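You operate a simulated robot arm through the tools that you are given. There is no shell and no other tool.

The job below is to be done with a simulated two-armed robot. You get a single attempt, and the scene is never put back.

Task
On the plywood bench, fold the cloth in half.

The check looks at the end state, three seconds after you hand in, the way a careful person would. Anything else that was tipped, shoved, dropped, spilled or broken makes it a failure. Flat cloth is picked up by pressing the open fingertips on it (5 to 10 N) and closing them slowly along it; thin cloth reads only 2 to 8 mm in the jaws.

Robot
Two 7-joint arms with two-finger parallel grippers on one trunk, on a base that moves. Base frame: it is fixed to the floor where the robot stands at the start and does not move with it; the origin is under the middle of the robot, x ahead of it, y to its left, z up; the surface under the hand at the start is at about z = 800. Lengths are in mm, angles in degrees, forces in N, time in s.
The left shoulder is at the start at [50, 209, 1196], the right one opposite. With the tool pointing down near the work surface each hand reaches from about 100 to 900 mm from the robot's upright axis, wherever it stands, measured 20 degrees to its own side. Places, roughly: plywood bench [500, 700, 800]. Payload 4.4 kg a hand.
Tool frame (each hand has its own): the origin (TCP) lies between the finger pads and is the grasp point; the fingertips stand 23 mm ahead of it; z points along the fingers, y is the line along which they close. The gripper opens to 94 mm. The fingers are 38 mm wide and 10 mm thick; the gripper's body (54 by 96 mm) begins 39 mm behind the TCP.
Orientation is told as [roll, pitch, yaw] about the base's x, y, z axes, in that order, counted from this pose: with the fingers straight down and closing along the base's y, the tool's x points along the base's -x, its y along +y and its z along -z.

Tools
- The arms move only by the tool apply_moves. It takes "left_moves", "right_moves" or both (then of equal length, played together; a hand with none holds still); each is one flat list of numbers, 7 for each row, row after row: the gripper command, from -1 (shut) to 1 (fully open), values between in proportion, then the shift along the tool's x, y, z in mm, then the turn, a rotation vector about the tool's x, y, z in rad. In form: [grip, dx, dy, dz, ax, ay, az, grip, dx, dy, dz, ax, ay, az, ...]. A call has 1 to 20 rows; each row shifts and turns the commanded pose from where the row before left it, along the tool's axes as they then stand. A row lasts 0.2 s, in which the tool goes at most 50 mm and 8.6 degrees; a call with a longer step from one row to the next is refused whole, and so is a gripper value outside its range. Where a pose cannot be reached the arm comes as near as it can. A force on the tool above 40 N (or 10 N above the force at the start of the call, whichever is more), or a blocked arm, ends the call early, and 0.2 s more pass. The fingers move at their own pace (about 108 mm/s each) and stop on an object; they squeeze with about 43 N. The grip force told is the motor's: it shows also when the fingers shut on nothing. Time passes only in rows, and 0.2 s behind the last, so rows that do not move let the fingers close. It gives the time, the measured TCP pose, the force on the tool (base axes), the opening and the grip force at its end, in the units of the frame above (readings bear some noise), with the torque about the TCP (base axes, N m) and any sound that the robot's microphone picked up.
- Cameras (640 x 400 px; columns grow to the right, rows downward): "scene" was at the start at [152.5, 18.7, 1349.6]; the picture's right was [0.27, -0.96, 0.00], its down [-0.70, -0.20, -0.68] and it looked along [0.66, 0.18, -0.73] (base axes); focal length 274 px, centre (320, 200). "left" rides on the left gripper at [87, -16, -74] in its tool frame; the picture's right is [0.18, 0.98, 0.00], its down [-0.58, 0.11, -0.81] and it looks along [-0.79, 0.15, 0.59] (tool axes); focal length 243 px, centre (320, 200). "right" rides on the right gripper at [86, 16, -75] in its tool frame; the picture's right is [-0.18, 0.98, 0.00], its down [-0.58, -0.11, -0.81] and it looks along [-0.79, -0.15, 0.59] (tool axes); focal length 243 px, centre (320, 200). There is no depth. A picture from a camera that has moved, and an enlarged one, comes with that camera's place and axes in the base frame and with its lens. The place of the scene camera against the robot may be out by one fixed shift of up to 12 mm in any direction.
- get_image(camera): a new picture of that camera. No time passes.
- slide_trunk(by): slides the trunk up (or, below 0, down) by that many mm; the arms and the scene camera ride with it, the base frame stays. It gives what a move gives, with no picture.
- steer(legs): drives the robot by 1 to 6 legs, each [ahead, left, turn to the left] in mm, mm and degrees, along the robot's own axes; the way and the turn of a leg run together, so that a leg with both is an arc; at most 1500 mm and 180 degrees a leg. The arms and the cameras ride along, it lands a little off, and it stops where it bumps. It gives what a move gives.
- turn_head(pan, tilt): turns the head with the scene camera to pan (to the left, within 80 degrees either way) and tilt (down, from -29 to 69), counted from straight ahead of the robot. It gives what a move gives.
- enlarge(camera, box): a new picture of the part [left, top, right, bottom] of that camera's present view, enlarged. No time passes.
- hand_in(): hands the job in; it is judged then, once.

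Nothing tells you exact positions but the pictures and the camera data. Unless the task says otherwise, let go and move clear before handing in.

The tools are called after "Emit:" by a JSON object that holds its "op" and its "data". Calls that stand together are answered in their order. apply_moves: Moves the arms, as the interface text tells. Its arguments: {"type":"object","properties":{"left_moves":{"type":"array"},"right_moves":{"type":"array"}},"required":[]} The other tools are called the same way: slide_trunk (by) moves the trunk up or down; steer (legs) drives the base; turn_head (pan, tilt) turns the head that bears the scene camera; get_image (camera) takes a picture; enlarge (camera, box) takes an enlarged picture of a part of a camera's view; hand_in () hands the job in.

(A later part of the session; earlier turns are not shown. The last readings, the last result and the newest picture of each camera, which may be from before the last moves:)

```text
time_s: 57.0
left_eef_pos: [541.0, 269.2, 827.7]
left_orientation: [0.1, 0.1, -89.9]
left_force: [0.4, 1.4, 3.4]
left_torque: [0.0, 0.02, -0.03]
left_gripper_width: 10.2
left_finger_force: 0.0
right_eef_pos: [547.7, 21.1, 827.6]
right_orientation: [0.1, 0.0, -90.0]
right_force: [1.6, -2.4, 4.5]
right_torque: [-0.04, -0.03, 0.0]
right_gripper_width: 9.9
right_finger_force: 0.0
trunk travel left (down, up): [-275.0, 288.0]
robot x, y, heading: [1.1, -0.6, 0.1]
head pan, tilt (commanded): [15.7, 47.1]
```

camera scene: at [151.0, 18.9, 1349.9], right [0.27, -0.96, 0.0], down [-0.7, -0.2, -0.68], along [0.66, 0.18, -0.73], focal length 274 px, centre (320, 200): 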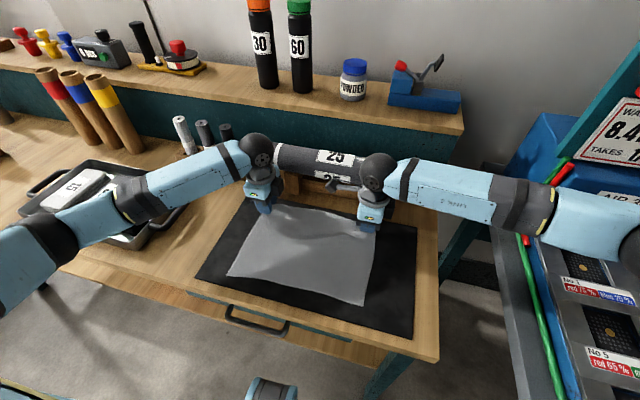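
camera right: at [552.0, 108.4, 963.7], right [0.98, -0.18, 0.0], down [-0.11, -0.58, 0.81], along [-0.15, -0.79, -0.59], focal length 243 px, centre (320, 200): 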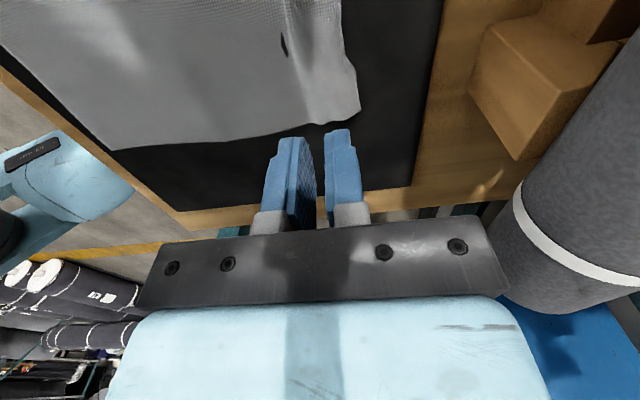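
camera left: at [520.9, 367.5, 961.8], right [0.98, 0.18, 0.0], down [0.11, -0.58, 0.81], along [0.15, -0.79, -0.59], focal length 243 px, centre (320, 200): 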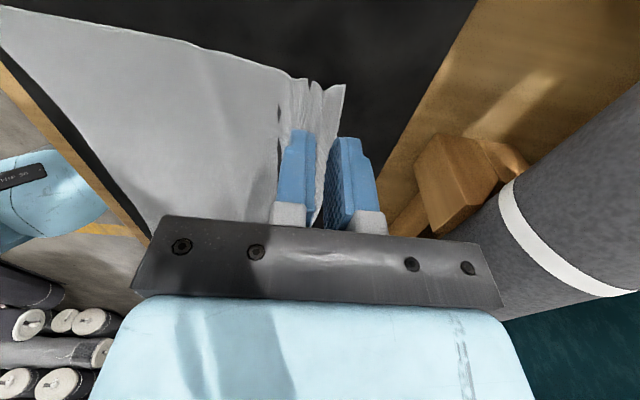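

Both are near 4 N. I'll add a touch more pressure and close slowly.

Emit:
{"op": "apply_moves", "data": {"left_moves": [-0.787, 0, 0, 0.5, 0, 0, 0, -0.8, 0, 0, 0, 0, 0, 0, -0.82, 0, 0, 0, 0, 0, 0, -0.84, 0, 0, 0, 0, 0, 0, -0.86, 0, 0, 0, 0, 0, 0, -0.88, 0, 0, 0, 0, 0, 0, -0.9, 0, 0, 0, 0, 0, 0, -0.92, 0, 0, 0, 0, 0, 0, -0.94, 0, 0, 0, 0, 0, 0, -0.96, 0, 0, 0, 0, 0, 0, -0.98, 0, 0, 0, 0, 0, 0, -1, 0, 0, 0, 0, 0, 0, -1, 0, 0, 0, 0, 0, 0], "right_moves": [-0.787, 0, 0, 0.3, 0, 0, 0, -0.8, 0, 0, 0, 0, 0, 0, -0.82, 0, 0, 0, 0, 0, 0, -0.84, 0, 0, 0, 0, 0, 0, -0.86, 0, 0, 0, 0, 0, 0, -0.88, 0, 0, 0, 0, 0, 0, -0.9, 0, 0, 0, 0, 0, 0, -0.92, 0, 0, 0, 0, 0, 0, -0.94, 0, 0, 0, 0, 0, 0, -0.96, 0, 0, 0, 0, 0, 0, -0.98, 0, 0, 0, 0, 0, 0, -1, 0, 0, 0, 0, 0, 0, -1, 0, 0, 0, 0, 0, 0]}}

Emit:
{"op": "enlarge", "data": {"camera": "left", "box": [220, 60, 420, 230]}}

Emit:
{"op": "enlarge", "data": {"camera": "right", "box": [220, 60, 420, 230]}}

```text
time_s: 59.8
left_eef_pos: [540.9, 270.2, 828.9]
left_orientation: [0.1, 0.1, -90.0]
left_force: [-0.3, 0.5, 1.3]
left_torque: [0.02, 0.01, 0.0]
left_gripper_width: 0.0
left_finger_force: 42.2
right_eef_pos: [548.2, 21.2, 827.4]
right_orientation: [0.1, 0.0, -90.0]
right_force: [2.6, 0.6, 16.8]
right_torque: [-0.08, -0.14, -0.07]
right_gripper_width: 0.0
right_finger_force: 42.0
trunk travel left (down, up): [-275.0, 288.0]
robot x, y, heading: [-4.8, -0.3, -0.0]
head pan, tilt (commanded): [15.7, 47.1]
```

```text
2.35 times, centred on (320, 145) of left
camera zoom: at [524.2, 357.5, 902.8], right [0.98, 0.18, 0.0], down [0.11, -0.58, 0.81], along [0.15, -0.79, -0.59], focal length 571 px, centre (320, 329)
```

zoom: 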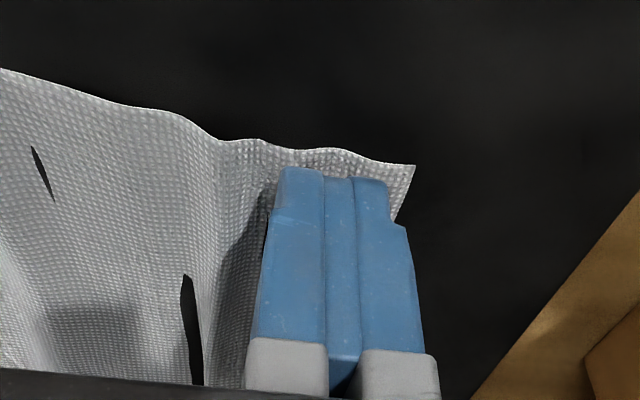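

```text
2.35 times, centred on (320, 145) of right
camera zoom: at [562.3, 108.4, 902.6], right [0.98, -0.18, 0.0], down [-0.11, -0.58, 0.81], along [-0.15, -0.79, -0.59], focal length 571 px, centre (320, 329)
```

zoom: 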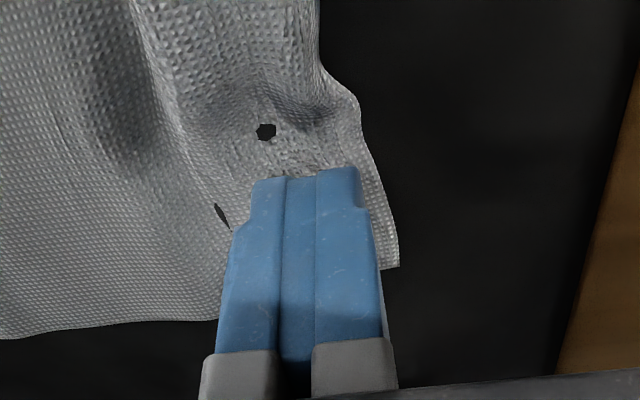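

With that small opening the fingers slid over the cloth and caught nothing, though they did flatten the strip. I'll try again with a 17 mm opening and a firmer press.

Emit:
{"op": "apply_moves", "data": {"left_moves": [-1, 0, 0, -4, 0, 0, 0, -0.64, 0, 1.5, 0, 0, 0, 0, -0.64, 0, 1.5, 0, 0, 0, 0, -0.64, 0, 0, 3, 0, 0, 0, -0.64, 0, 0, 1, 0, 0, 0, -0.64, 0, 0, 0, 0, 0, 0], "right_moves": [-1, 0, 0, -4, 0, 0, 0, -0.64, 0, 0, 0, 0, 0, 0, -0.64, 0, -1, 0, 0, 0, 0, -0.64, 0, 0, 2.5, 0, 0, 0, -0.64, 0, 0, 0.5, 0, 0, 0, -0.64, 0, 0, 0, 0, 0, 0]}}

Emit:
{"op": "enlarge", "data": {"camera": "left", "box": [220, 60, 420, 230]}}

Emit:
{"op": "enlarge", "data": {"camera": "right", "box": [220, 60, 420, 230]}}

```text
time_s: 61.2
left_eef_pos: [544.5, 270.6, 828.6]
left_orientation: [0.1, -0.1, -90.0]
left_force: [-0.4, -0.2, 0.0]
left_torque: [0.0, 0.01, 0.01]
left_gripper_width: 16.8
left_finger_force: 0.1
right_eef_pos: [546.4, 21.6, 827.0]
right_orientation: [0.2, 0.0, -90.0]
right_force: [-0.4, 0.8, 7.6]
right_torque: [0.0, 0.0, 0.03]
right_gripper_width: 17.0
right_finger_force: 0.0
trunk travel left (down, up): [-275.0, 288.0]
robot x, y, heading: [0.9, 1.9, -0.0]
head pan, tilt (commanded): [15.7, 47.1]
```

```text
2.35 times, centred on (320, 145) of left
camera zoom: at [527.2, 358.3, 903.2], right [0.98, 0.18, 0.0], down [0.11, -0.58, 0.81], along [0.15, -0.79, -0.59], focal length 571 px, centre (320, 329)
```

zoom: 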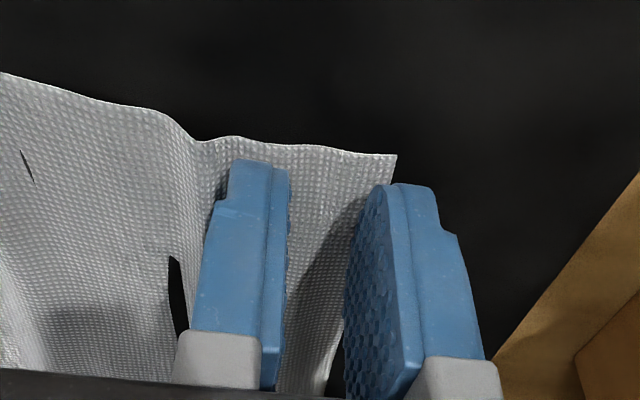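

```text
2.35 times, centred on (320, 145) of right
camera zoom: at [562.2, 107.8, 902.6], right [0.98, -0.18, 0.0], down [-0.11, -0.58, 0.81], along [-0.15, -0.79, -0.59], focal length 571 px, centre (320, 329)
```

zoom: 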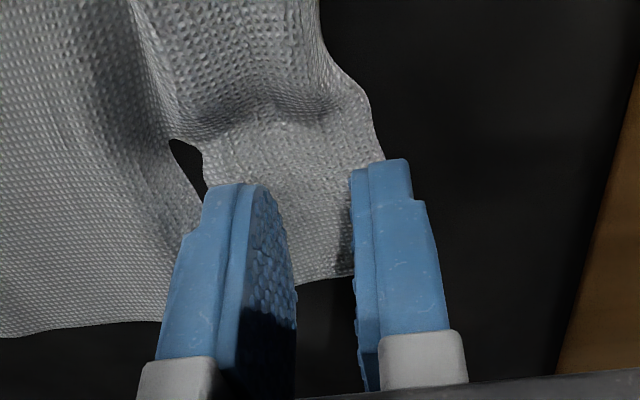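

Both far fingers overlap the edge by 3–4 mm. I'll press the left a bit more and then close both slowly.

Emit:
{"op": "apply_moves", "data": {"left_moves": [-0.64, 0, 0, 0.7, 0, 0, 0, -0.64, 0, 0, 0.5, 0, 0, 0, -0.64, 0, 0, 0, 0, 0, 0]}}

```text
time_s: 62.0
left_eef_pos: [544.6, 270.2, 826.6]
left_orientation: [0.2, 0.0, -89.9]
left_force: [2.5, 3.7, 8.1]
left_torque: [0.11, 0.0, 0.01]
left_gripper_width: 16.8
left_finger_force: 0.0
right_eef_pos: [547.5, 21.7, 827.9]
right_orientation: [0.1, 0.0, -90.0]
right_force: [2.8, 2.2, 6.6]
right_torque: [0.01, -0.05, 0.0]
right_gripper_width: 17.0
right_finger_force: 0.0
trunk travel left (down, up): [-275.0, 288.0]
robot x, y, heading: [4.1, 1.1, 0.1]
head pan, tilt (commanded): [15.7, 47.1]
```

Emit:
{"op": "apply_moves", "data": {"left_moves": [-0.66, 0, 0, 0, 0, 0, 0, -0.69, 0, 0, 0, 0, 0, 0, -0.72, 0, 0, 0, 0, 0, 0, -0.75, 0, 0, 0, 0, 0, 0, -0.78, 0, 0, 0, 0, 0, 0, -0.81, 0, 0, 0, 0, 0, 0, -0.84, 0, 0, 0, 0, 0, 0, -0.87, 0, 0, 0, 0, 0, 0, -0.9, 0, 0, 0, 0, 0, 0, -0.93, 0, 0, 0, 0, 0, 0, -0.96, 0, 0, 0, 0, 0, 0, -1, 0, 0, 0, 0, 0, 0, -1, 0, 0, 0, 0, 0, 0], "right_moves": [-0.66, 0, 0, 0, 0, 0, 0, -0.69, 0, 0, 0, 0, 0, 0, -0.72, 0, 0, 0, 0, 0, 0, -0.75, 0, 0, 0, 0, 0, 0, -0.78, 0, 0, 0, 0, 0, 0, -0.81, 0, 0, 0, 0, 0, 0, -0.84, 0, 0, 0, 0, 0, 0, -0.87, 0, 0, 0, 0, 0, 0, -0.9, 0, 0, 0, 0, 0, 0, -0.93, 0, 0, 0, 0, 0, 0, -0.96, 0, 0, 0, 0, 0, 0, -1, 0, 0, 0, 0, 0, 0, -1, 0, 0, 0, 0, 0, 0]}}

Emit:
{"op": "enlarge", "data": {"camera": "left", "box": [220, 60, 420, 230]}}

Emit:
{"op": "enlarge", "data": {"camera": "right", "box": [220, 60, 420, 230]}}

```text
time_s: 64.8
left_eef_pos: [543.4, 269.0, 827.0]
left_orientation: [0.1, 0.1, -90.0]
left_force: [1.3, -1.1, 13.2]
left_torque: [-0.02, -0.03, 0.02]
left_gripper_width: 0.0
left_finger_force: 42.4
right_eef_pos: [546.0, 19.4, 827.9]
right_orientation: [0.1, 0.0, -90.1]
right_force: [0.8, -0.4, 3.9]
right_torque: [-0.01, 0.02, 0.01]
right_gripper_width: 0.0
right_finger_force: 43.0
trunk travel left (down, up): [-275.0, 288.0]
robot x, y, heading: [-1.3, 0.2, 0.0]
head pan, tilt (commanded): [15.7, 47.1]
```

```text
2.35 times, centred on (320, 145) of left
camera zoom: at [526.4, 357.3, 902.6], right [0.98, 0.18, 0.0], down [0.11, -0.58, 0.81], along [0.15, -0.79, -0.59], focal length 571 px, centre (320, 329)
```

zoom: 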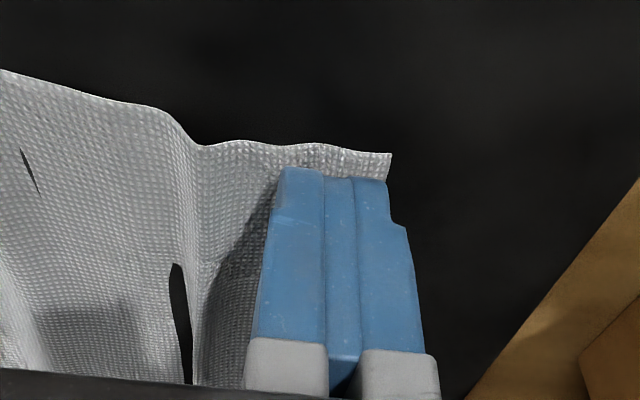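

```text
2.35 times, centred on (320, 145) of right
camera zoom: at [561.7, 107.2, 902.7], right [0.98, -0.18, 0.0], down [-0.11, -0.58, 0.81], along [-0.15, -0.79, -0.59], focal length 571 px, centre (320, 329)
```

zoom: 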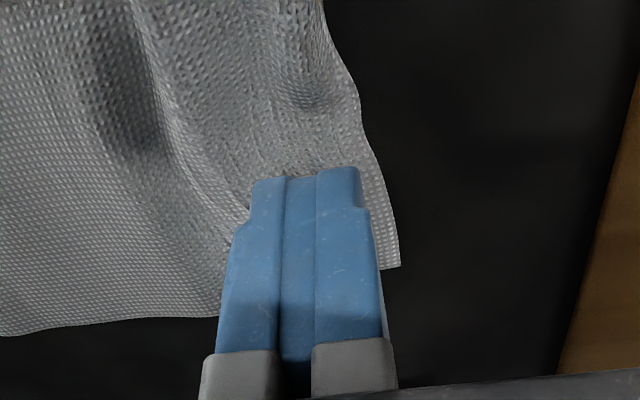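

Small bites don't hold, and large ones leave a cuff at the edge. A better way is to pinch the cloth at its mid-line on both side edges (where a crease belongs), lift it so both halves hang down with their edges together, and lay it over. I'll raise the hands, move above the mid-line and measure.

Emit:
{"op": "apply_moves", "data": {"left_moves": [-1, 0, 0, -10, 0, 0, 0, -1, 0, 0, -25, 0, 0, 0, -0.49, 0, -28, -30, 0, 0, 0, -0.49, 0, -28, -20, 0, 0, 0, -0.49, 0, -28, 0, 0, 0, 0, -0.49, 0, 0, 0, 0, 0, 0], "right_moves": [-1, 0, 0, -10, 0, 0, 0, -1, 0, 0, -25, 0, 0, 0, -0.49, 0, -28, -30, 0, 0, 0, -0.49, 0, -28, -20, 0, 0, 0, -0.49, 0, -28, 0, 0, 0, 0, -0.49, 0, 0, 0, 0, 0, 0]}}

Emit:
{"op": "get_image", "data": {"camera": "left"}}

Emit:
{"op": "get_image", "data": {"camera": "right"}}

Emit:
{"op": "enlarge", "data": {"camera": "scene", "box": [190, 150, 430, 340]}}

```text
time_s: 66.2
left_eef_pos: [460.7, 269.6, 912.5]
left_orientation: [0.0, 0.0, -90.0]
left_force: [-0.1, -1.5, -0.1]
left_torque: [-0.04, 0.0, 0.01]
left_gripper_width: 24.0
left_finger_force: 0.1
right_eef_pos: [464.3, 23.7, 912.2]
right_orientation: [0.0, 0.0, -89.9]
right_force: [0.7, -0.8, -0.2]
right_torque: [-0.02, 0.01, 0.02]
right_gripper_width: 23.8
right_finger_force: 0.0
trunk travel left (down, up): [-275.0, 288.0]
robot x, y, heading: [-0.0, -3.8, -0.0]
head pan, tilt (commanded): [15.7, 47.1]
```

```text
taken
camera left: at [443.3, 356.3, 987.2], right [0.98, 0.18, 0.0], down [0.11, -0.58, 0.81], along [0.15, -0.79, -0.59], focal length 243 px, centre (320, 200)
```

left: 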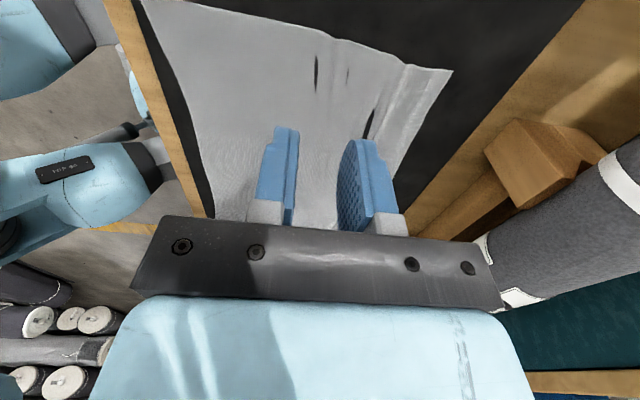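

```text
taken
camera right: at [479.4, 110.1, 987.1], right [0.98, -0.18, 0.0], down [-0.11, -0.58, 0.81], along [-0.15, -0.79, -0.59], focal length 243 px, centre (320, 200)
```

right: 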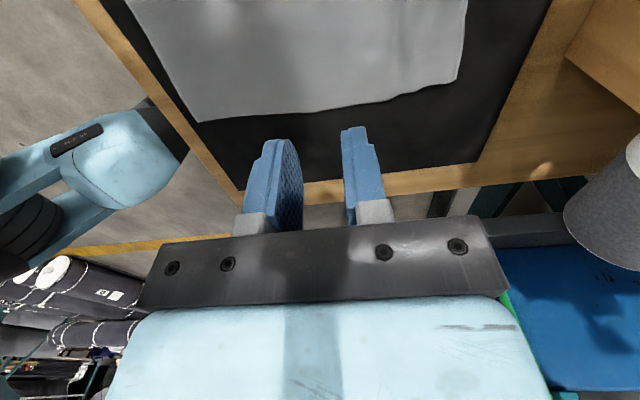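

```text
2.11 times, centred on (310, 245) of scene
camera zoom: at [153.1, 18.6, 1349.5], right [0.27, -0.96, 0.0], down [-0.71, -0.2, -0.68], along [0.66, 0.18, -0.73], focal length 578 px, centre (341, 105)
```

zoom: 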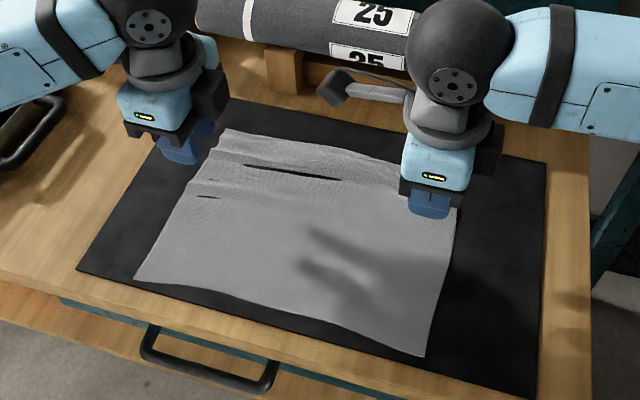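

The cloth now lies from x ≈ 347 to 555 on the left (with small ripples) and 349 to 568 on the right, so the mid-line is near x = 458 on the left and 461 on the right. I'll lower both hands there with 24 mm openings, the size that held before.

Emit:
{"op": "apply_moves", "data": {"left_moves": [-0.49, 1.2, -1.4, 25, 0, 0, 0, -0.49, 1.2, -1.3, 25, 0, 0, 0, -0.49, 0, 0, 20, 0, 0, 0, -0.49, 0, 0, 11, 0, 0, 0, -0.49, 0, 0, 1.5, 0, 0, 0, -0.49, 0, 0, 0, 0, 0, 0], "right_moves": [-0.49, -3.3, -1.6, 25, 0, 0, 0, -0.49, -3.4, -1.7, 25, 0, 0, 0, -0.49, 0, 0, 20, 0, 0, 0, -0.49, 0, 0, 11, 0, 0, 0, -0.49, 0, 0, 1.5, 0, 0, 0, -0.49, 0, 0, 0, 0, 0, 0]}}

Emit:
{"op": "enlarge", "data": {"camera": "left", "box": [160, 40, 480, 240]}}

Emit:
{"op": "enlarge", "data": {"camera": "right", "box": [160, 40, 480, 240]}}

```text
time_s: 67.6
left_eef_pos: [457.7, 272.7, 830.5]
left_orientation: [0.0, 0.0, -90.0]
left_force: [0.0, -0.9, -0.1]
left_torque: [-0.03, -0.03, -0.01]
left_gripper_width: 24.0
left_finger_force: 0.2
right_eef_pos: [458.3, 14.8, 828.5]
right_orientation: [0.0, 0.0, -90.0]
right_force: [-0.4, -0.4, 0.4]
right_torque: [0.02, -0.03, 0.03]
right_gripper_width: 23.9
right_finger_force: 0.0
trunk travel left (down, up): [-275.0, 288.0]
robot x, y, heading: [-2.3, -2.9, 0.1]
head pan, tilt (commanded): [15.7, 47.1]
```

```text
2.00 times, centred on (320, 140) of left
camera zoom: at [440.5, 360.3, 905.2], right [0.98, 0.18, 0.0], down [0.11, -0.58, 0.81], along [0.15, -0.79, -0.59], focal length 485 px, centre (320, 320)
```

zoom: 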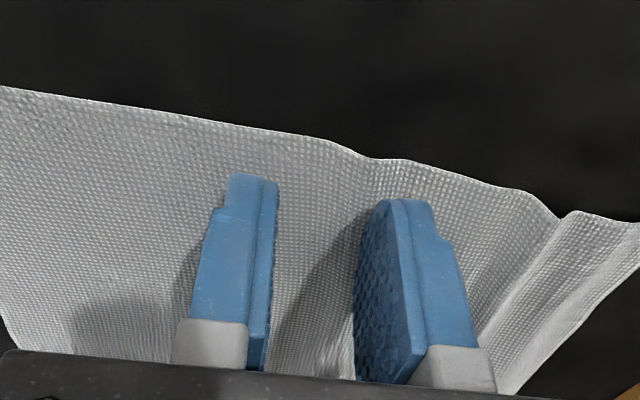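

```text
2.00 times, centred on (320, 140) of right
camera zoom: at [474.1, 101.0, 903.6], right [0.98, -0.18, 0.0], down [-0.11, -0.58, 0.81], along [-0.15, -0.79, -0.59], focal length 485 px, centre (320, 320)
```

zoom: 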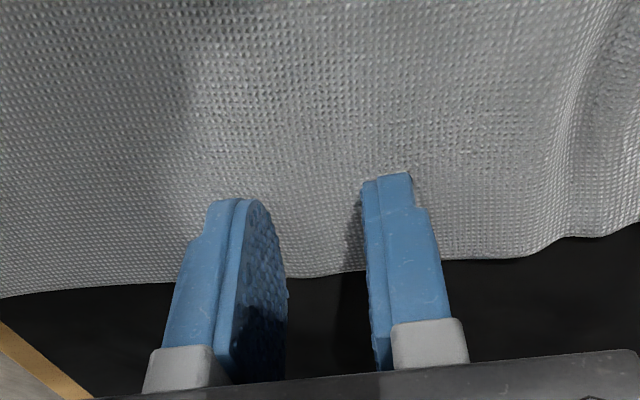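

Both are in place with the whole fingertip on the cloth. I'll nudge the right hand 2.5 mm and press.

Emit:
{"op": "apply_moves", "data": {"left_moves": [-0.49, 0, 0, 1.5, 0, 0, 0, -0.49, 0, 0, 1, 0, 0, 0, -0.49, 0, 0, 0, 0, 0, 0], "right_moves": [-0.49, 0, 2.5, 0, 0, 0, 0, -0.49, 0, 0, 1, 0, 0, 0, -0.49, 0, 0, 0, 0, 0, 0]}}

```text
time_s: 68.4
left_eef_pos: [457.0, 271.3, 827.7]
left_orientation: [0.1, 0.0, -89.9]
left_force: [2.3, 1.5, 7.4]
left_torque: [0.08, 0.01, -0.04]
left_gripper_width: 23.8
left_finger_force: 0.1
right_eef_pos: [461.5, 15.5, 828.4]
right_orientation: [0.0, 0.0, -89.9]
right_force: [0.2, 0.0, -0.3]
right_torque: [0.0, 0.06, 0.01]
right_gripper_width: 24.1
right_finger_force: 0.1
trunk travel left (down, up): [-275.0, 288.0]
robot x, y, heading: [-1.7, -1.0, -0.0]
head pan, tilt (commanded): [15.7, 47.1]
```

Emit:
{"op": "apply_moves", "data": {"right_moves": [-0.49, 0, 0, 0.7, 0, 0, 0, -0.49, 0, 0, 0.4, 0, 0, 0, -0.49, 0, 0, 0, 0, 0, 0]}}

```text
time_s: 69.2
left_eef_pos: [456.7, 272.7, 826.6]
left_orientation: [0.1, -0.1, -90.0]
left_force: [3.5, 4.5, 11.7]
left_torque: [0.17, -0.06, -0.06]
left_gripper_width: 23.7
left_finger_force: 0.1
right_eef_pos: [460.9, 15.7, 827.9]
right_orientation: [0.1, 0.0, -90.0]
right_force: [1.8, 1.1, 2.5]
right_torque: [0.0, -0.05, 0.02]
right_gripper_width: 23.7
right_finger_force: 0.1
trunk travel left (down, up): [-275.0, 288.0]
robot x, y, heading: [-2.6, -0.5, 0.1]
head pan, tilt (commanded): [15.7, 47.1]
```

Left presses with 12 N, right with 2.5 N. I'll even them out and then close both slowly together.

Emit:
{"op": "apply_moves", "data": {"left_moves": [-0.49, 0, 0, -0.2, 0, 0, 0, -0.49, 0, 0, 0, 0, 0, 0], "right_moves": [-0.49, 0, 0, 0.5, 0, 0, 0, -0.49, 0, 0, 0, 0, 0, 0]}}

```text
time_s: 69.8
left_eef_pos: [457.3, 271.1, 827.2]
left_orientation: [0.1, -0.1, -90.0]
left_force: [3.9, 2.1, 7.1]
left_torque: [0.11, -0.08, -0.01]
left_gripper_width: 23.7
left_finger_force: 0.1
right_eef_pos: [461.2, 15.3, 827.9]
right_orientation: [0.2, 0.0, -90.0]
right_force: [0.6, 4.3, 6.2]
right_torque: [-0.01, 0.04, 0.03]
right_gripper_width: 23.8
right_finger_force: 0.1
trunk travel left (down, up): [-275.0, 288.0]
robot x, y, heading: [-0.8, -1.4, 0.1]
head pan, tilt (commanded): [15.7, 47.1]
```

Emit:
{"op": "apply_moves", "data": {"left_moves": [-0.53, 0, 0, 0, 0, 0, 0, -0.57, 0, 0, 0, 0, 0, 0, -0.61, 0, 0, 0, 0, 0, 0, -0.65, 0, 0, 0, 0, 0, 0, -0.69, 0, 0, 0, 0, 0, 0, -0.73, 0, 0, 0, 0, 0, 0, -0.77, 0, 0, 0, 0, 0, 0, -0.81, 0, 0, 0, 0, 0, 0, -0.85, 0, 0, 0, 0, 0, 0, -0.89, 0, 0, 0, 0, 0, 0, -0.93, 0, 0, 0, 0, 0, 0, -0.97, 0, 0, 0, 0, 0, 0, -1, 0, 0, 0, 0, 0, 0, -1, 0, 0, 0, 0, 0, 0], "right_moves": [-0.53, 0, 0, 0, 0, 0, 0, -0.57, 0, 0, 0, 0, 0, 0, -0.61, 0, 0, 0, 0, 0, 0, -0.65, 0, 0, 0, 0, 0, 0, -0.69, 0, 0, 0, 0, 0, 0, -0.73, 0, 0, 0, 0, 0, 0, -0.77, 0, 0, 0, 0, 0, 0, -0.81, 0, 0, 0, 0, 0, 0, -0.85, 0, 0, 0, 0, 0, 0, -0.89, 0, 0, 0, 0, 0, 0, -0.93, 0, 0, 0, 0, 0, 0, -0.97, 0, 0, 0, 0, 0, 0, -1, 0, 0, 0, 0, 0, 0, -1, 0, 0, 0, 0, 0, 0]}}

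Emit:
{"op": "enlarge", "data": {"camera": "left", "box": [160, 40, 480, 240]}}

Emit:
{"op": "enlarge", "data": {"camera": "right", "box": [160, 40, 480, 240]}}

```text
time_s: 72.8
left_eef_pos: [456.4, 271.3, 827.8]
left_orientation: [0.1, 0.0, -90.0]
left_force: [0.8, -0.9, 0.7]
left_torque: [0.0, -0.01, -0.01]
left_gripper_width: 1.3
left_finger_force: 42.8
right_eef_pos: [460.7, 14.1, 827.5]
right_orientation: [0.1, 0.0, -90.0]
right_force: [-2.6, 0.4, 12.8]
right_torque: [-0.13, 0.05, -0.01]
right_gripper_width: 1.7
right_finger_force: 43.4
trunk travel left (down, up): [-275.0, 288.0]
robot x, y, heading: [-0.0, -2.6, 0.0]
head pan, tilt (commanded): [15.7, 47.1]
```

```text
2.00 times, centred on (320, 140) of left
camera zoom: at [439.7, 359.3, 903.1], right [0.98, 0.18, 0.0], down [0.11, -0.58, 0.81], along [0.15, -0.79, -0.59], focal length 485 px, centre (320, 320)
```

zoom: 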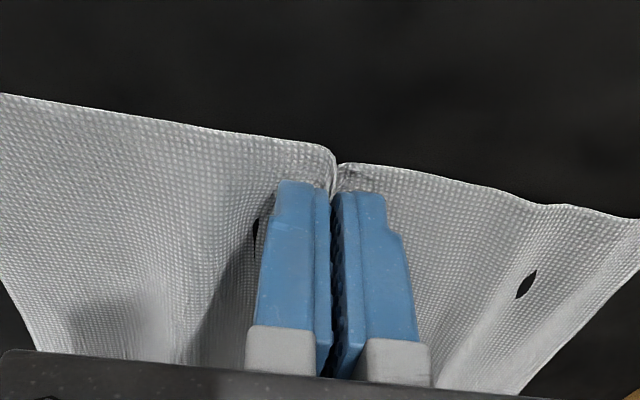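

```text
2.00 times, centred on (320, 140) of right
camera zoom: at [476.7, 101.3, 902.5], right [0.98, -0.18, 0.0], down [-0.11, -0.58, 0.81], along [-0.15, -0.79, -0.59], focal length 485 px, centre (320, 320)
```

zoom: 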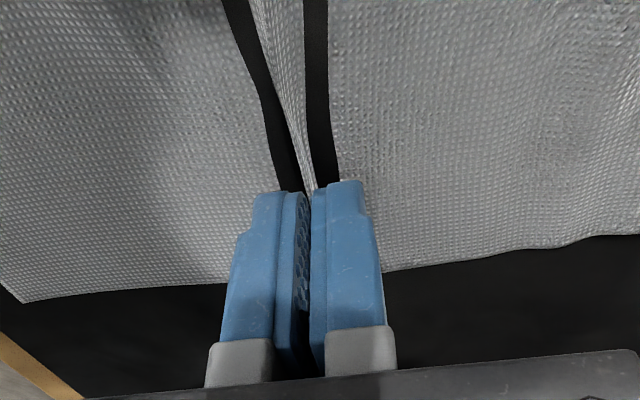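

Both hands hold a ridge at the mid-line (1.3 and 1.7 mm). I'll lift slowly by 80 mm so that the two halves draw together, and check.

Emit:
{"op": "apply_moves", "data": {"left_moves": [-1, 0, 0, -4, 0, 0, 0, -1, 0.3, 0, -6, 0, 0, 0, -1, 0.3, 0, -7, 0, 0, 0, -1, 0.3, 0, -7, 0, 0, 0, -1, 0.3, 0, -7, 0, 0, 0, -1, 0.3, 0, -7, 0, 0, 0, -1, 0.3, 0, -7, 0, 0, 0, -1, 0.3, 0, -7, 0, 0, 0, -1, 0.3, 0, -7, 0, 0, 0, -1, 0.3, 0, -7, 0, 0, 0, -1, 0.3, 0, -7, 0, 0, 0, -1, 0.3, 0, -7, 0, 0, 0, -1, 0, 0, 0, 0, 0, 0], "right_moves": [-1, 0, 0, -4, 0, 0, 0, -1, -0.3, 0, -6, 0, 0, 0, -1, -0.3, 0, -7, 0, 0, 0, -1, -0.3, 0, -7, 0, 0, 0, -1, -0.3, 0, -7, 0, 0, 0, -1, -0.3, 0, -7, 0, 0, 0, -1, -0.3, 0, -7, 0, 0, 0, -1, -0.3, 0, -7, 0, 0, 0, -1, -0.3, 0, -7, 0, 0, 0, -1, -0.3, 0, -7, 0, 0, 0, -1, -0.3, 0, -7, 0, 0, 0, -1, -0.3, 0, -7, 0, 0, 0, -1, 0, 0, 0, 0, 0, 0]}}

Emit:
{"op": "get_image", "data": {"camera": "scene"}}

Emit:
{"op": "get_image", "data": {"camera": "left"}}

Emit:
{"op": "get_image", "data": {"camera": "right"}}

```text
time_s: 75.6
left_eef_pos: [456.2, 276.0, 904.5]
left_orientation: [0.0, -0.1, -89.9]
left_force: [0.5, -5.0, -1.5]
left_torque: [-0.12, 0.01, 0.01]
left_gripper_width: 1.5
left_finger_force: 42.5
right_eef_pos: [462.6, 11.6, 907.5]
right_orientation: [0.0, 0.0, -90.0]
right_force: [-0.6, 5.5, 0.2]
right_torque: [0.14, 0.03, -0.01]
right_gripper_width: 2.0
right_finger_force: 42.9
trunk travel left (down, up): [-275.0, 288.0]
robot x, y, heading: [2.3, -3.4, 0.1]
head pan, tilt (commanded): [15.7, 47.1]
```

```text
taken
camera scene: at [152.6, 18.8, 1349.6], right [0.27, -0.96, 0.0], down [-0.7, -0.2, -0.68], along [0.66, 0.18, -0.73], focal length 274 px, centre (320, 200)
```

scene: 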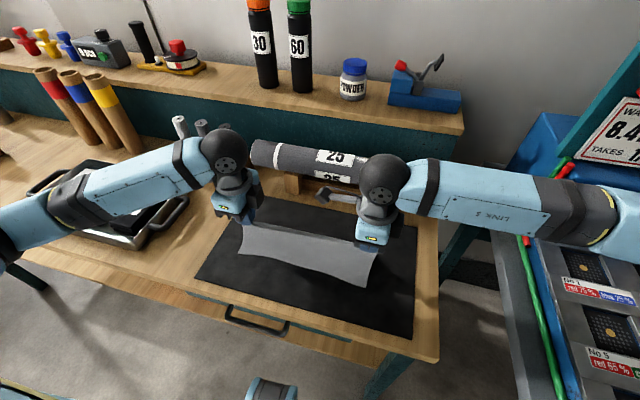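

```text
taken
camera left: at [441.5, 362.5, 981.5], right [0.98, 0.18, 0.0], down [0.11, -0.58, 0.81], along [0.15, -0.79, -0.59], focal length 243 px, centre (320, 200)
```

left: 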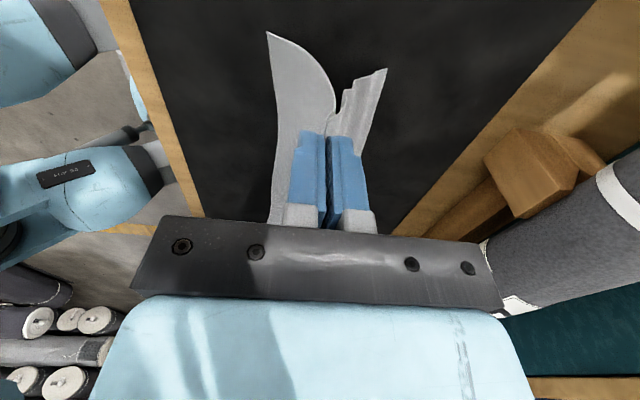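

```text
taken
camera right: at [477.2, 97.9, 982.2], right [0.98, -0.18, 0.0], down [-0.11, -0.58, 0.81], along [-0.15, -0.79, -0.59], focal length 243 px, centre (320, 200)
```

right: 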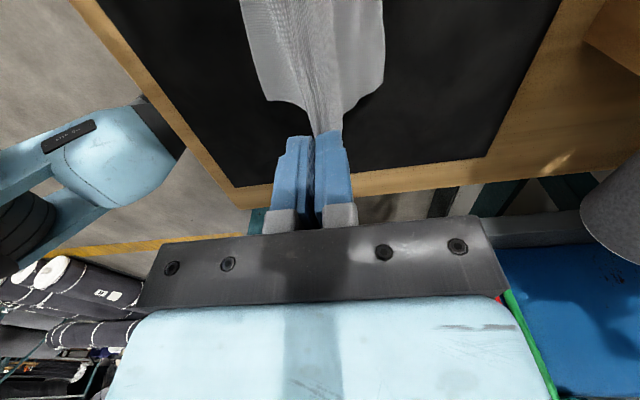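

This works well: the cloth hangs like a tent over its mid-line, with both halves nearly even. I'll ease the sideways tension a little and lift further until both edges hang just free.

Emit:
{"op": "apply_moves", "data": {"left_moves": [-1, -0.4, 0, -5, 0, 0, 0, -1, 0, 0, -5, 0, 0, 0, -1, 0, 0, -5, 0, 0, 0, -1, 0, 0, -5, 0, 0, 0, -1, 0, 0, -5, 0, 0, 0, -1, 0, 0, -5, 0, 0, 0, -1, 0, 0, -5, 0, 0, 0, -1, 0, 0, -5, 0, 0, 0, -1, 0, 0, 0, 0, 0, 0, -1, 0, 0, 0, 0, 0, 0, -1, 0, 0, 0, 0, 0, 0], "right_moves": [-1, 0.4, 0, -5, 0, 0, 0, -1, 0, 0, -5, 0, 0, 0, -1, 0, 0, -5, 0, 0, 0, -1, 0, 0, -5, 0, 0, 0, -1, 0, 0, -5, 0, 0, 0, -1, 0, 0, -5, 0, 0, 0, -1, 0, 0, -5, 0, 0, 0, -1, 0, 0, -5, 0, 0, 0, -1, 0, 0, 0, 0, 0, 0, -1, 0, 0, 0, 0, 0, 0, -1, 0, 0, 0, 0, 0, 0]}}

Emit:
{"op": "enlarge", "data": {"camera": "scene", "box": [190, 130, 430, 320]}}

Emit:
{"op": "get_image", "data": {"camera": "left"}}

Emit:
{"op": "get_image", "data": {"camera": "right"}}

```text
time_s: 78.0
left_eef_pos: [458.2, 275.8, 946.2]
left_orientation: [0.0, 0.0, -90.0]
left_force: [-0.2, -3.4, 1.1]
left_torque: [-0.1, -0.01, 0.06]
left_gripper_width: 1.4
left_finger_force: 42.9
right_eef_pos: [462.5, 11.5, 946.9]
right_orientation: [0.0, 0.0, -90.1]
right_force: [0.1, 4.1, -0.1]
right_torque: [0.12, 0.0, 0.03]
right_gripper_width: 1.9
right_finger_force: 43.0
trunk travel left (down, up): [-275.0, 288.0]
robot x, y, heading: [1.4, 2.2, -0.2]
head pan, tilt (commanded): [15.7, 47.1]
```

```text
2.11 times, centred on (310, 225) of scene
camera zoom: at [152.6, 18.7, 1349.6], right [0.27, -0.96, 0.0], down [-0.7, -0.2, -0.68], along [0.66, 0.18, -0.73], focal length 578 px, centre (341, 147)
```

zoom: 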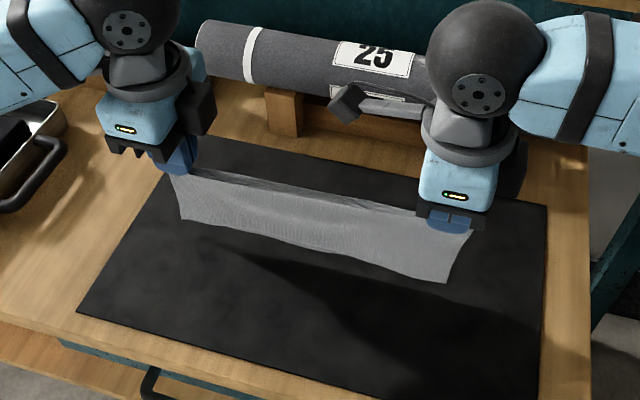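

```text
taken
camera left: at [441.6, 362.6, 1021.9], right [0.98, 0.18, 0.0], down [0.11, -0.58, 0.81], along [0.15, -0.79, -0.59], focal length 243 px, centre (320, 200)
```

left: 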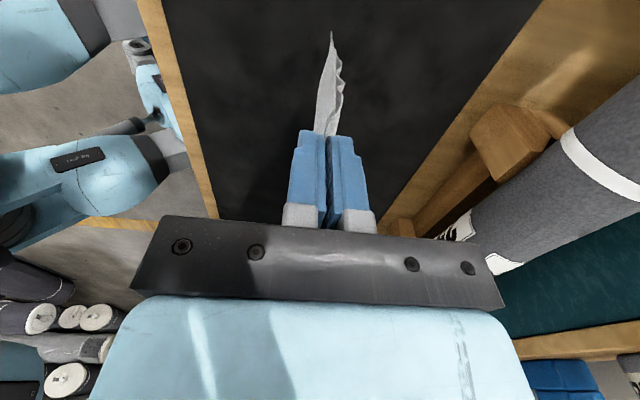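

```text
taken
camera right: at [477.5, 98.9, 1021.6], right [0.98, -0.18, 0.0], down [-0.11, -0.58, 0.81], along [-0.15, -0.79, -0.59], focal length 243 px, centre (320, 200)
```

right: 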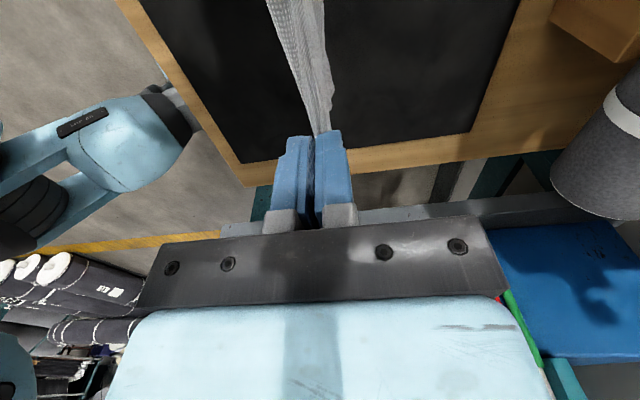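

The cloth hangs in two layers, just free of the mat. I'll look closely at the hanging corners to compare the two halves.

Emit:
{"op": "enlarge", "data": {"camera": "left", "box": [270, 10, 400, 150]}}

Emit:
{"op": "enlarge", "data": {"camera": "right", "box": [240, 0, 380, 150]}}

Emit:
{"op": "enlarge", "data": {"camera": "scene", "box": [240, 180, 390, 270]}}

```text
2.86 times, centred on (335, 80) of left
camera zoom: at [441.6, 362.6, 1021.9], right [0.98, 0.18, 0.0], down [0.11, -0.58, 0.81], along [0.15, -0.79, -0.59], focal length 693 px, centre (277, 543)
```

zoom: 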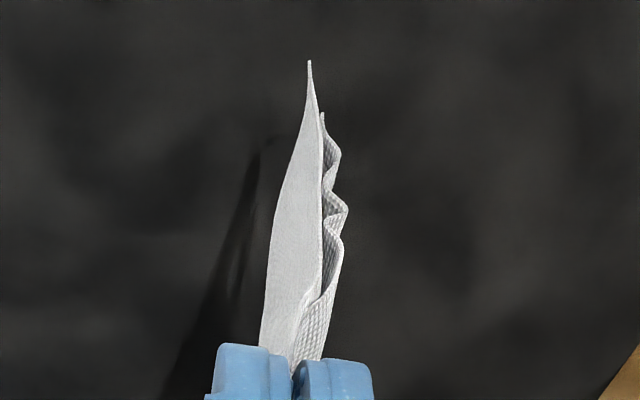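

```text
2.67 times, centred on (310, 75) of right
camera zoom: at [477.5, 98.9, 1021.6], right [0.98, -0.18, 0.0], down [-0.11, -0.58, 0.81], along [-0.15, -0.79, -0.59], focal length 647 px, centre (347, 533)
```

zoom: 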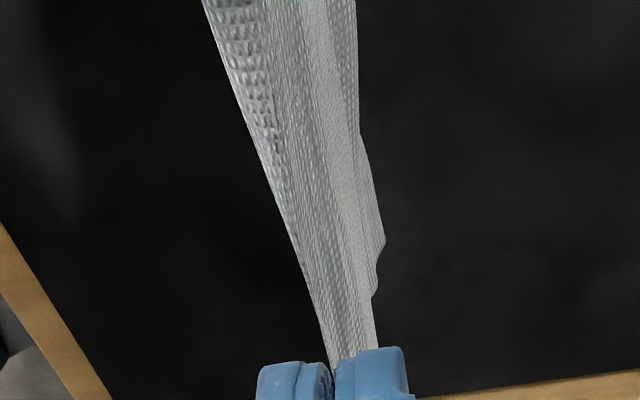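

```text
4.27 times, centred on (315, 225) of scene
camera zoom: at [152.6, 18.7, 1349.6], right [0.27, -0.96, 0.0], down [-0.7, -0.2, -0.68], along [0.66, 0.18, -0.73], focal length 1171 px, centre (341, 93)
```

zoom: 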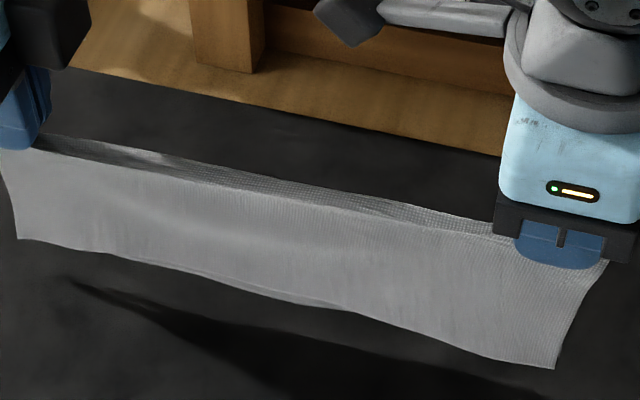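

The near half hangs slightly longer on the left only because the far half still carries ripples; overall the halves are close to even. I'll carry the hanging cloth 55 mm forward so it ends up centred, then lay it down toward me, fold line near and edges far.

Emit:
{"op": "apply_moves", "data": {"left_moves": [-1, 0, 3, 0, 0, 0, 0, -1, 0, 5, 0, 0, 0, 0, -1, 0, 6, 0, 0, 0, 0, -1, 0, 6, 0, 0, 0, 0, -1, 0, 6, 0, 0, 0, 0, -1, 0, 6, 0, 0, 0, 0, -1, 0, 6, 0, 0, 0, 0, -1, 0, 6, 0, 0, 0, 0, -1, 0, 6, 0, 0, 0, 0, -1, 0, 5, 0, 0, 0, 0, -1, 0, 3, 0, 0, 0, 0, -1, 0, 0, 0, 0, 0, 0, -1, 0, 0, 0, 0, 0, 0, -1, 0, 0, 0, 0, 0, 0], "right_moves": [-1, 0, 3, 0, 0, 0, 0, -1, 0, 5, 0, 0, 0, 0, -1, 0, 6, 0, 0, 0, 0, -1, 0, 6, 0, 0, 0, 0, -1, 0, 6, 0, 0, 0, 0, -1, 0, 6, 0, 0, 0, 0, -1, 0, 6, 0, 0, 0, 0, -1, 0, 6, 0, 0, 0, 0, -1, 0, 5, 0, 0, 0, 0, -1, 0, 3, 0, 0, 0, 0, -1, 0, 2, 0, 0, 0, 0, -1, 0, 0, 0, 0, 0, 0, -1, 0, 0, 0, 0, 0, 0, -1, 0, 0, 0, 0, 0, 0]}}

Emit:
{"op": "enlarge", "data": {"camera": "scene", "box": [210, 150, 410, 300]}}

Emit:
{"op": "enlarge", "data": {"camera": "left", "box": [270, 10, 400, 150]}}

Emit:
{"op": "enlarge", "data": {"camera": "right", "box": [240, 0, 380, 150]}}

```text
time_s: 81.0
left_eef_pos: [515.2, 274.6, 945.8]
left_orientation: [0.0, -0.1, -90.0]
left_force: [0.3, -3.3, -0.1]
left_torque: [-0.06, -0.01, -0.04]
left_gripper_width: 1.3
left_finger_force: 42.6
right_eef_pos: [514.0, 12.9, 946.1]
right_orientation: [0.1, 0.0, -90.0]
right_force: [0.8, 3.4, 0.4]
right_torque: [0.07, 0.04, -0.01]
right_gripper_width: 2.0
right_finger_force: 42.5
trunk travel left (down, up): [-275.0, 288.0]
robot x, y, heading: [-0.8, -0.2, 0.2]
head pan, tilt (commanded): [15.7, 47.1]
```

```text
2.67 times, centred on (310, 225) of scene
camera zoom: at [152.5, 18.7, 1349.6], right [0.27, -0.96, 0.0], down [-0.7, -0.2, -0.68], along [0.66, 0.18, -0.73], focal length 732 px, centre (347, 133)
```

zoom: 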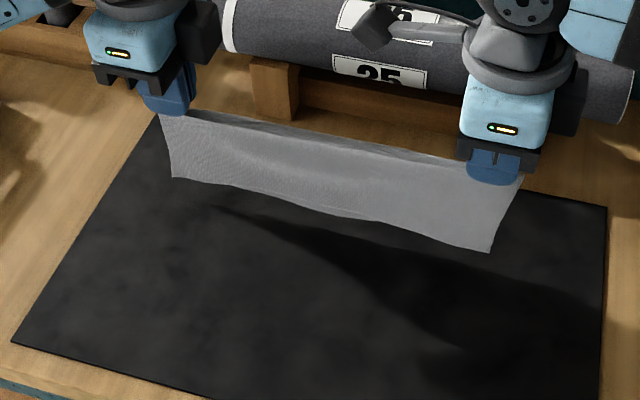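

```text
2.86 times, centred on (335, 80) of left
camera zoom: at [499.2, 362.3, 1021.6], right [0.98, 0.18, 0.0], down [0.11, -0.58, 0.81], along [0.15, -0.79, -0.59], focal length 693 px, centre (277, 543)
```

zoom: 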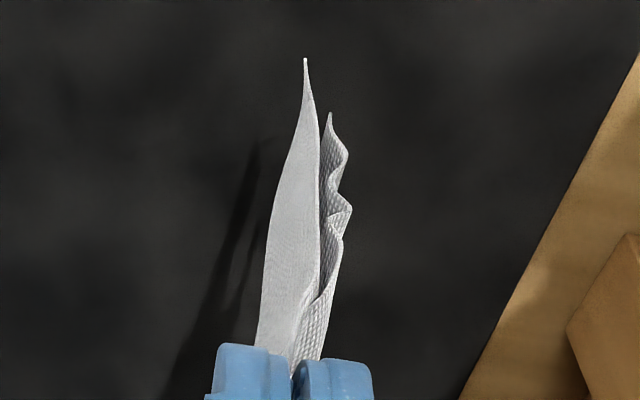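

```text
2.67 times, centred on (310, 75) of right
camera zoom: at [530.5, 99.3, 1021.7], right [0.98, -0.18, 0.0], down [-0.11, -0.58, 0.81], along [-0.15, -0.79, -0.59], focal length 647 px, centre (347, 533)
```

zoom: 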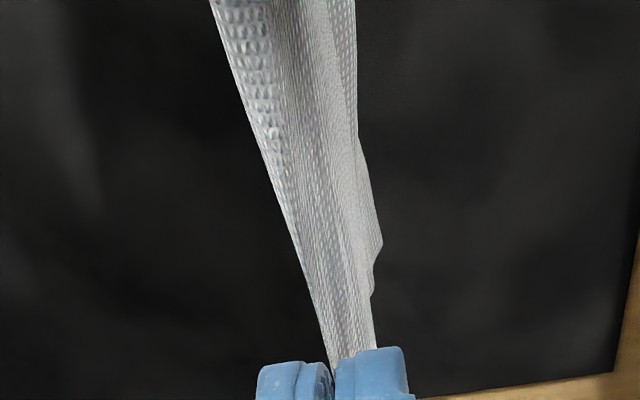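

The left far half hangs a little shorter because of ripples near its corner; that half will end up on top, where I can smooth it later. I'll lower until the edges touch, then begin laying the cloth toward me with the hands gradually leaning back.

Emit:
{"op": "apply_moves", "data": {"left_moves": [-1, 0, 0, 3.5, 0, 0, 0, -1, 0, 0, 3.5, 0, 0, 0, -1, 0, 0, 3.5, 0, 0, 0, -1, 0, 0, 3.5, 0, 0, 0, -1, 0, 0, 0, 0, 0, 0, -1, 0, -5.5, 3.07, -0.01745, 0, 0, -1, 0, -5.55, 2.97, -0.01745, 0, 0, -1, 0, -5.6, 2.88, -0.01745, 0, 0, -1, 0, -5.93, 2.89, -0.0291, 0, 0, -1, 0, -6.01, 2.72, -0.0291, 0, 0, -1, 0, -6.09, 2.54, -0.0291, 0, 0, -1, 0, -6.5, 2.92, -0.0407, 0, 0, -1, 0, -6.61, 2.66, -0.0407, 0, 0, -1, 0, -6.72, 2.39, -0.0407, 0, 0, -1, 0, -6.91, 2.73, -0.0407, 0, 0, -1, 0, -7.02, 2.45, -0.0407, 0, 0, -1, 0, -7.11, 2.16, -0.0407, 0, 0], "right_moves": [-1, 0, 0, 3.5, 0, 0, 0, -1, 0, 0, 3.5, 0, 0, 0, -1, 0, 0, 3.5, 0, 0, 0, -1, 0, 0, 3.5, 0, 0, 0, -1, 0, 0, 0, 0, 0, 0, -1, 0, -5.5, 3.07, -0.01745, 0, 0, -1, 0, -5.55, 2.97, -0.01745, 0, 0, -1, 0, -5.6, 2.88, -0.01745, 0, 0, -1, 0, -5.93, 2.89, -0.0291, 0, 0, -1, 0, -6.01, 2.72, -0.0291, 0, 0, -1, 0, -6.09, 2.54, -0.0291, 0, 0, -1, 0, -6.5, 2.92, -0.0407, 0, 0, -1, 0, -6.61, 2.66, -0.0407, 0, 0, -1, 0, -6.72, 2.39, -0.0407, 0, 0, -1, 0, -6.91, 2.73, -0.0407, 0, 0, -1, 0, -7.02, 2.45, -0.0407, 0, 0, -1, 0, -7.11, 2.16, -0.0407, 0, 0]}}

Emit:
{"op": "enlarge", "data": {"camera": "scene", "box": [190, 140, 430, 320]}}

Emit:
{"op": "get_image", "data": {"camera": "left"}}

Emit:
{"op": "get_image", "data": {"camera": "right"}}

```text
time_s: 84.6
left_eef_pos: [445.5, 275.3, 887.8]
left_orientation: [22.1, 0.0, -90.1]
left_force: [0.2, -2.5, 0.0]
left_torque: [-0.09, 0.03, 0.01]
left_gripper_width: 1.5
left_finger_force: 43.2
right_eef_pos: [445.4, 11.8, 888.5]
right_orientation: [22.0, -0.1, -90.0]
right_force: [0.2, 4.2, 0.3]
right_torque: [0.08, -0.01, 0.03]
right_gripper_width: 2.0
right_finger_force: 43.1
trunk travel left (down, up): [-275.0, 288.0]
robot x, y, heading: [1.5, 3.3, 0.1]
head pan, tilt (commanded): [15.7, 47.1]
```

```text
2.22 times, centred on (310, 230) of scene
camera zoom: at [152.3, 18.9, 1349.7], right [0.27, -0.96, 0.0], down [-0.7, -0.2, -0.68], along [0.66, 0.18, -0.73], focal length 610 px, centre (342, 133)
```

zoom: 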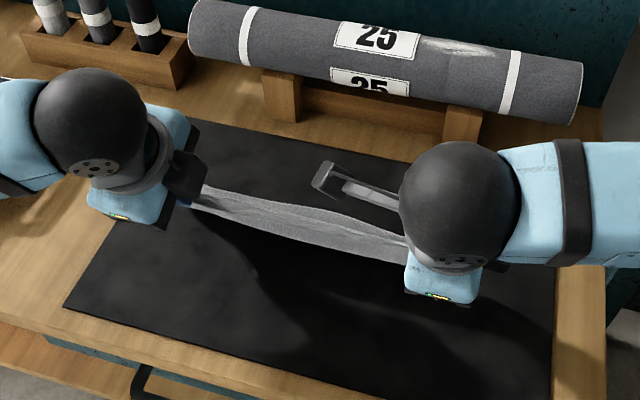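

```text
taken
camera left: at [403.0, 362.5, 951.3], right [0.91, 0.18, 0.37], down [-0.2, -0.58, 0.79], along [0.36, -0.79, -0.49], focal length 243 px, centre (320, 200)
```

left: 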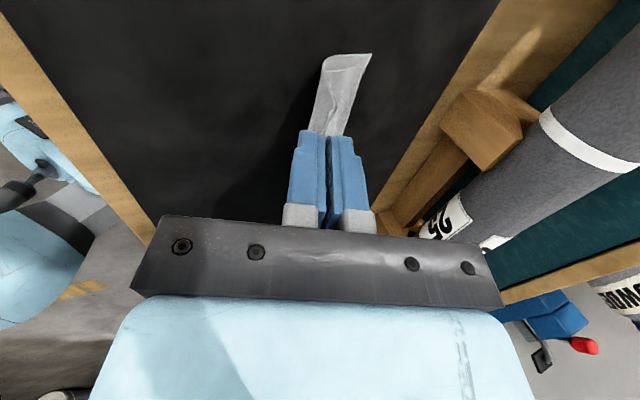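

```text
taken
camera right: at [431.4, 99.5, 964.6], right [0.91, -0.18, 0.37], down [-0.4, -0.58, 0.71], along [0.08, -0.79, -0.6], focal length 243 px, centre (320, 200)
```

right: 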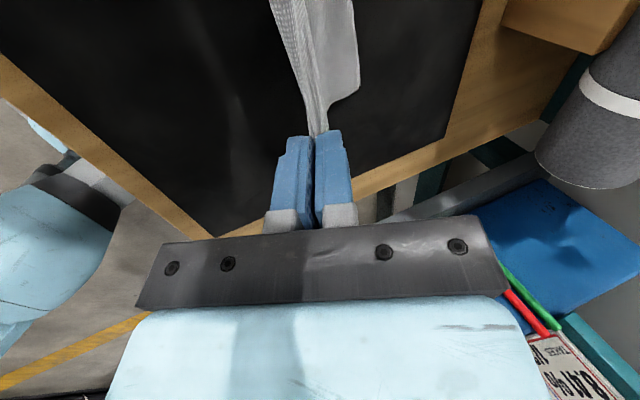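

The cloth is being laid; hands are at x ≈ 445 with a 22-degree lean. I'll check the corners close up before going on.

Emit:
{"op": "enlarge", "data": {"camera": "left", "box": [250, 20, 430, 150]}}

Emit:
{"op": "enlarge", "data": {"camera": "right", "box": [230, 0, 410, 150]}}

Emit:
{"op": "enlarge", "data": {"camera": "scene", "box": [240, 190, 370, 260]}}

```text
3.08 times, centred on (340, 85) of left
camera zoom: at [403.0, 362.5, 951.3], right [0.91, 0.18, 0.37], down [-0.2, -0.58, 0.79], along [0.36, -0.79, -0.49], focal length 746 px, centre (258, 554)
```

zoom: 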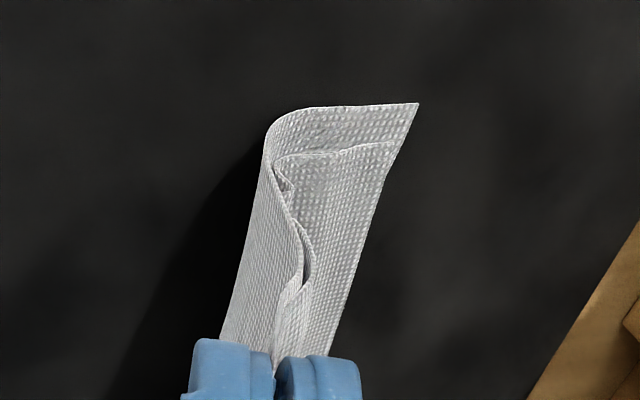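

```text
2.67 times, centred on (320, 75) of right
camera zoom: at [431.4, 99.5, 964.6], right [0.91, -0.18, 0.37], down [-0.4, -0.58, 0.71], along [0.08, -0.79, -0.6], focal length 647 px, centre (320, 533)
```

zoom: 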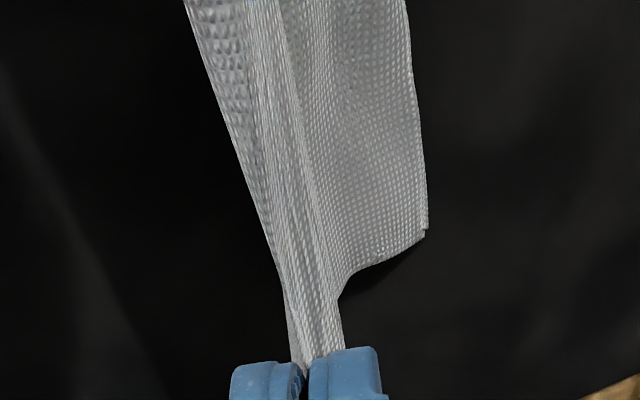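

```text
4.92 times, centred on (305, 225) of scene
camera zoom: at [152.3, 18.9, 1349.7], right [0.27, -0.96, 0.0], down [-0.7, -0.2, -0.68], along [0.66, 0.18, -0.73], focal length 1351 px, centre (394, 77)
```

zoom: 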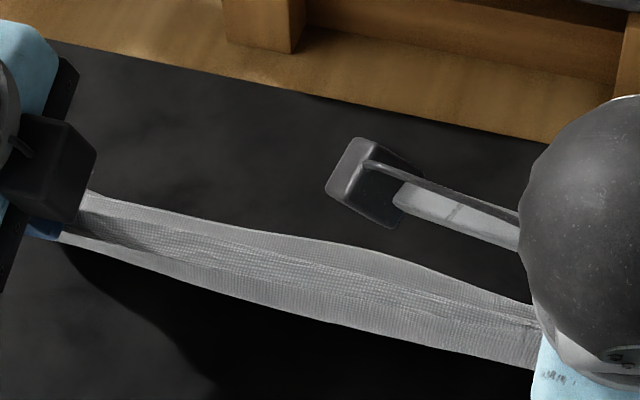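

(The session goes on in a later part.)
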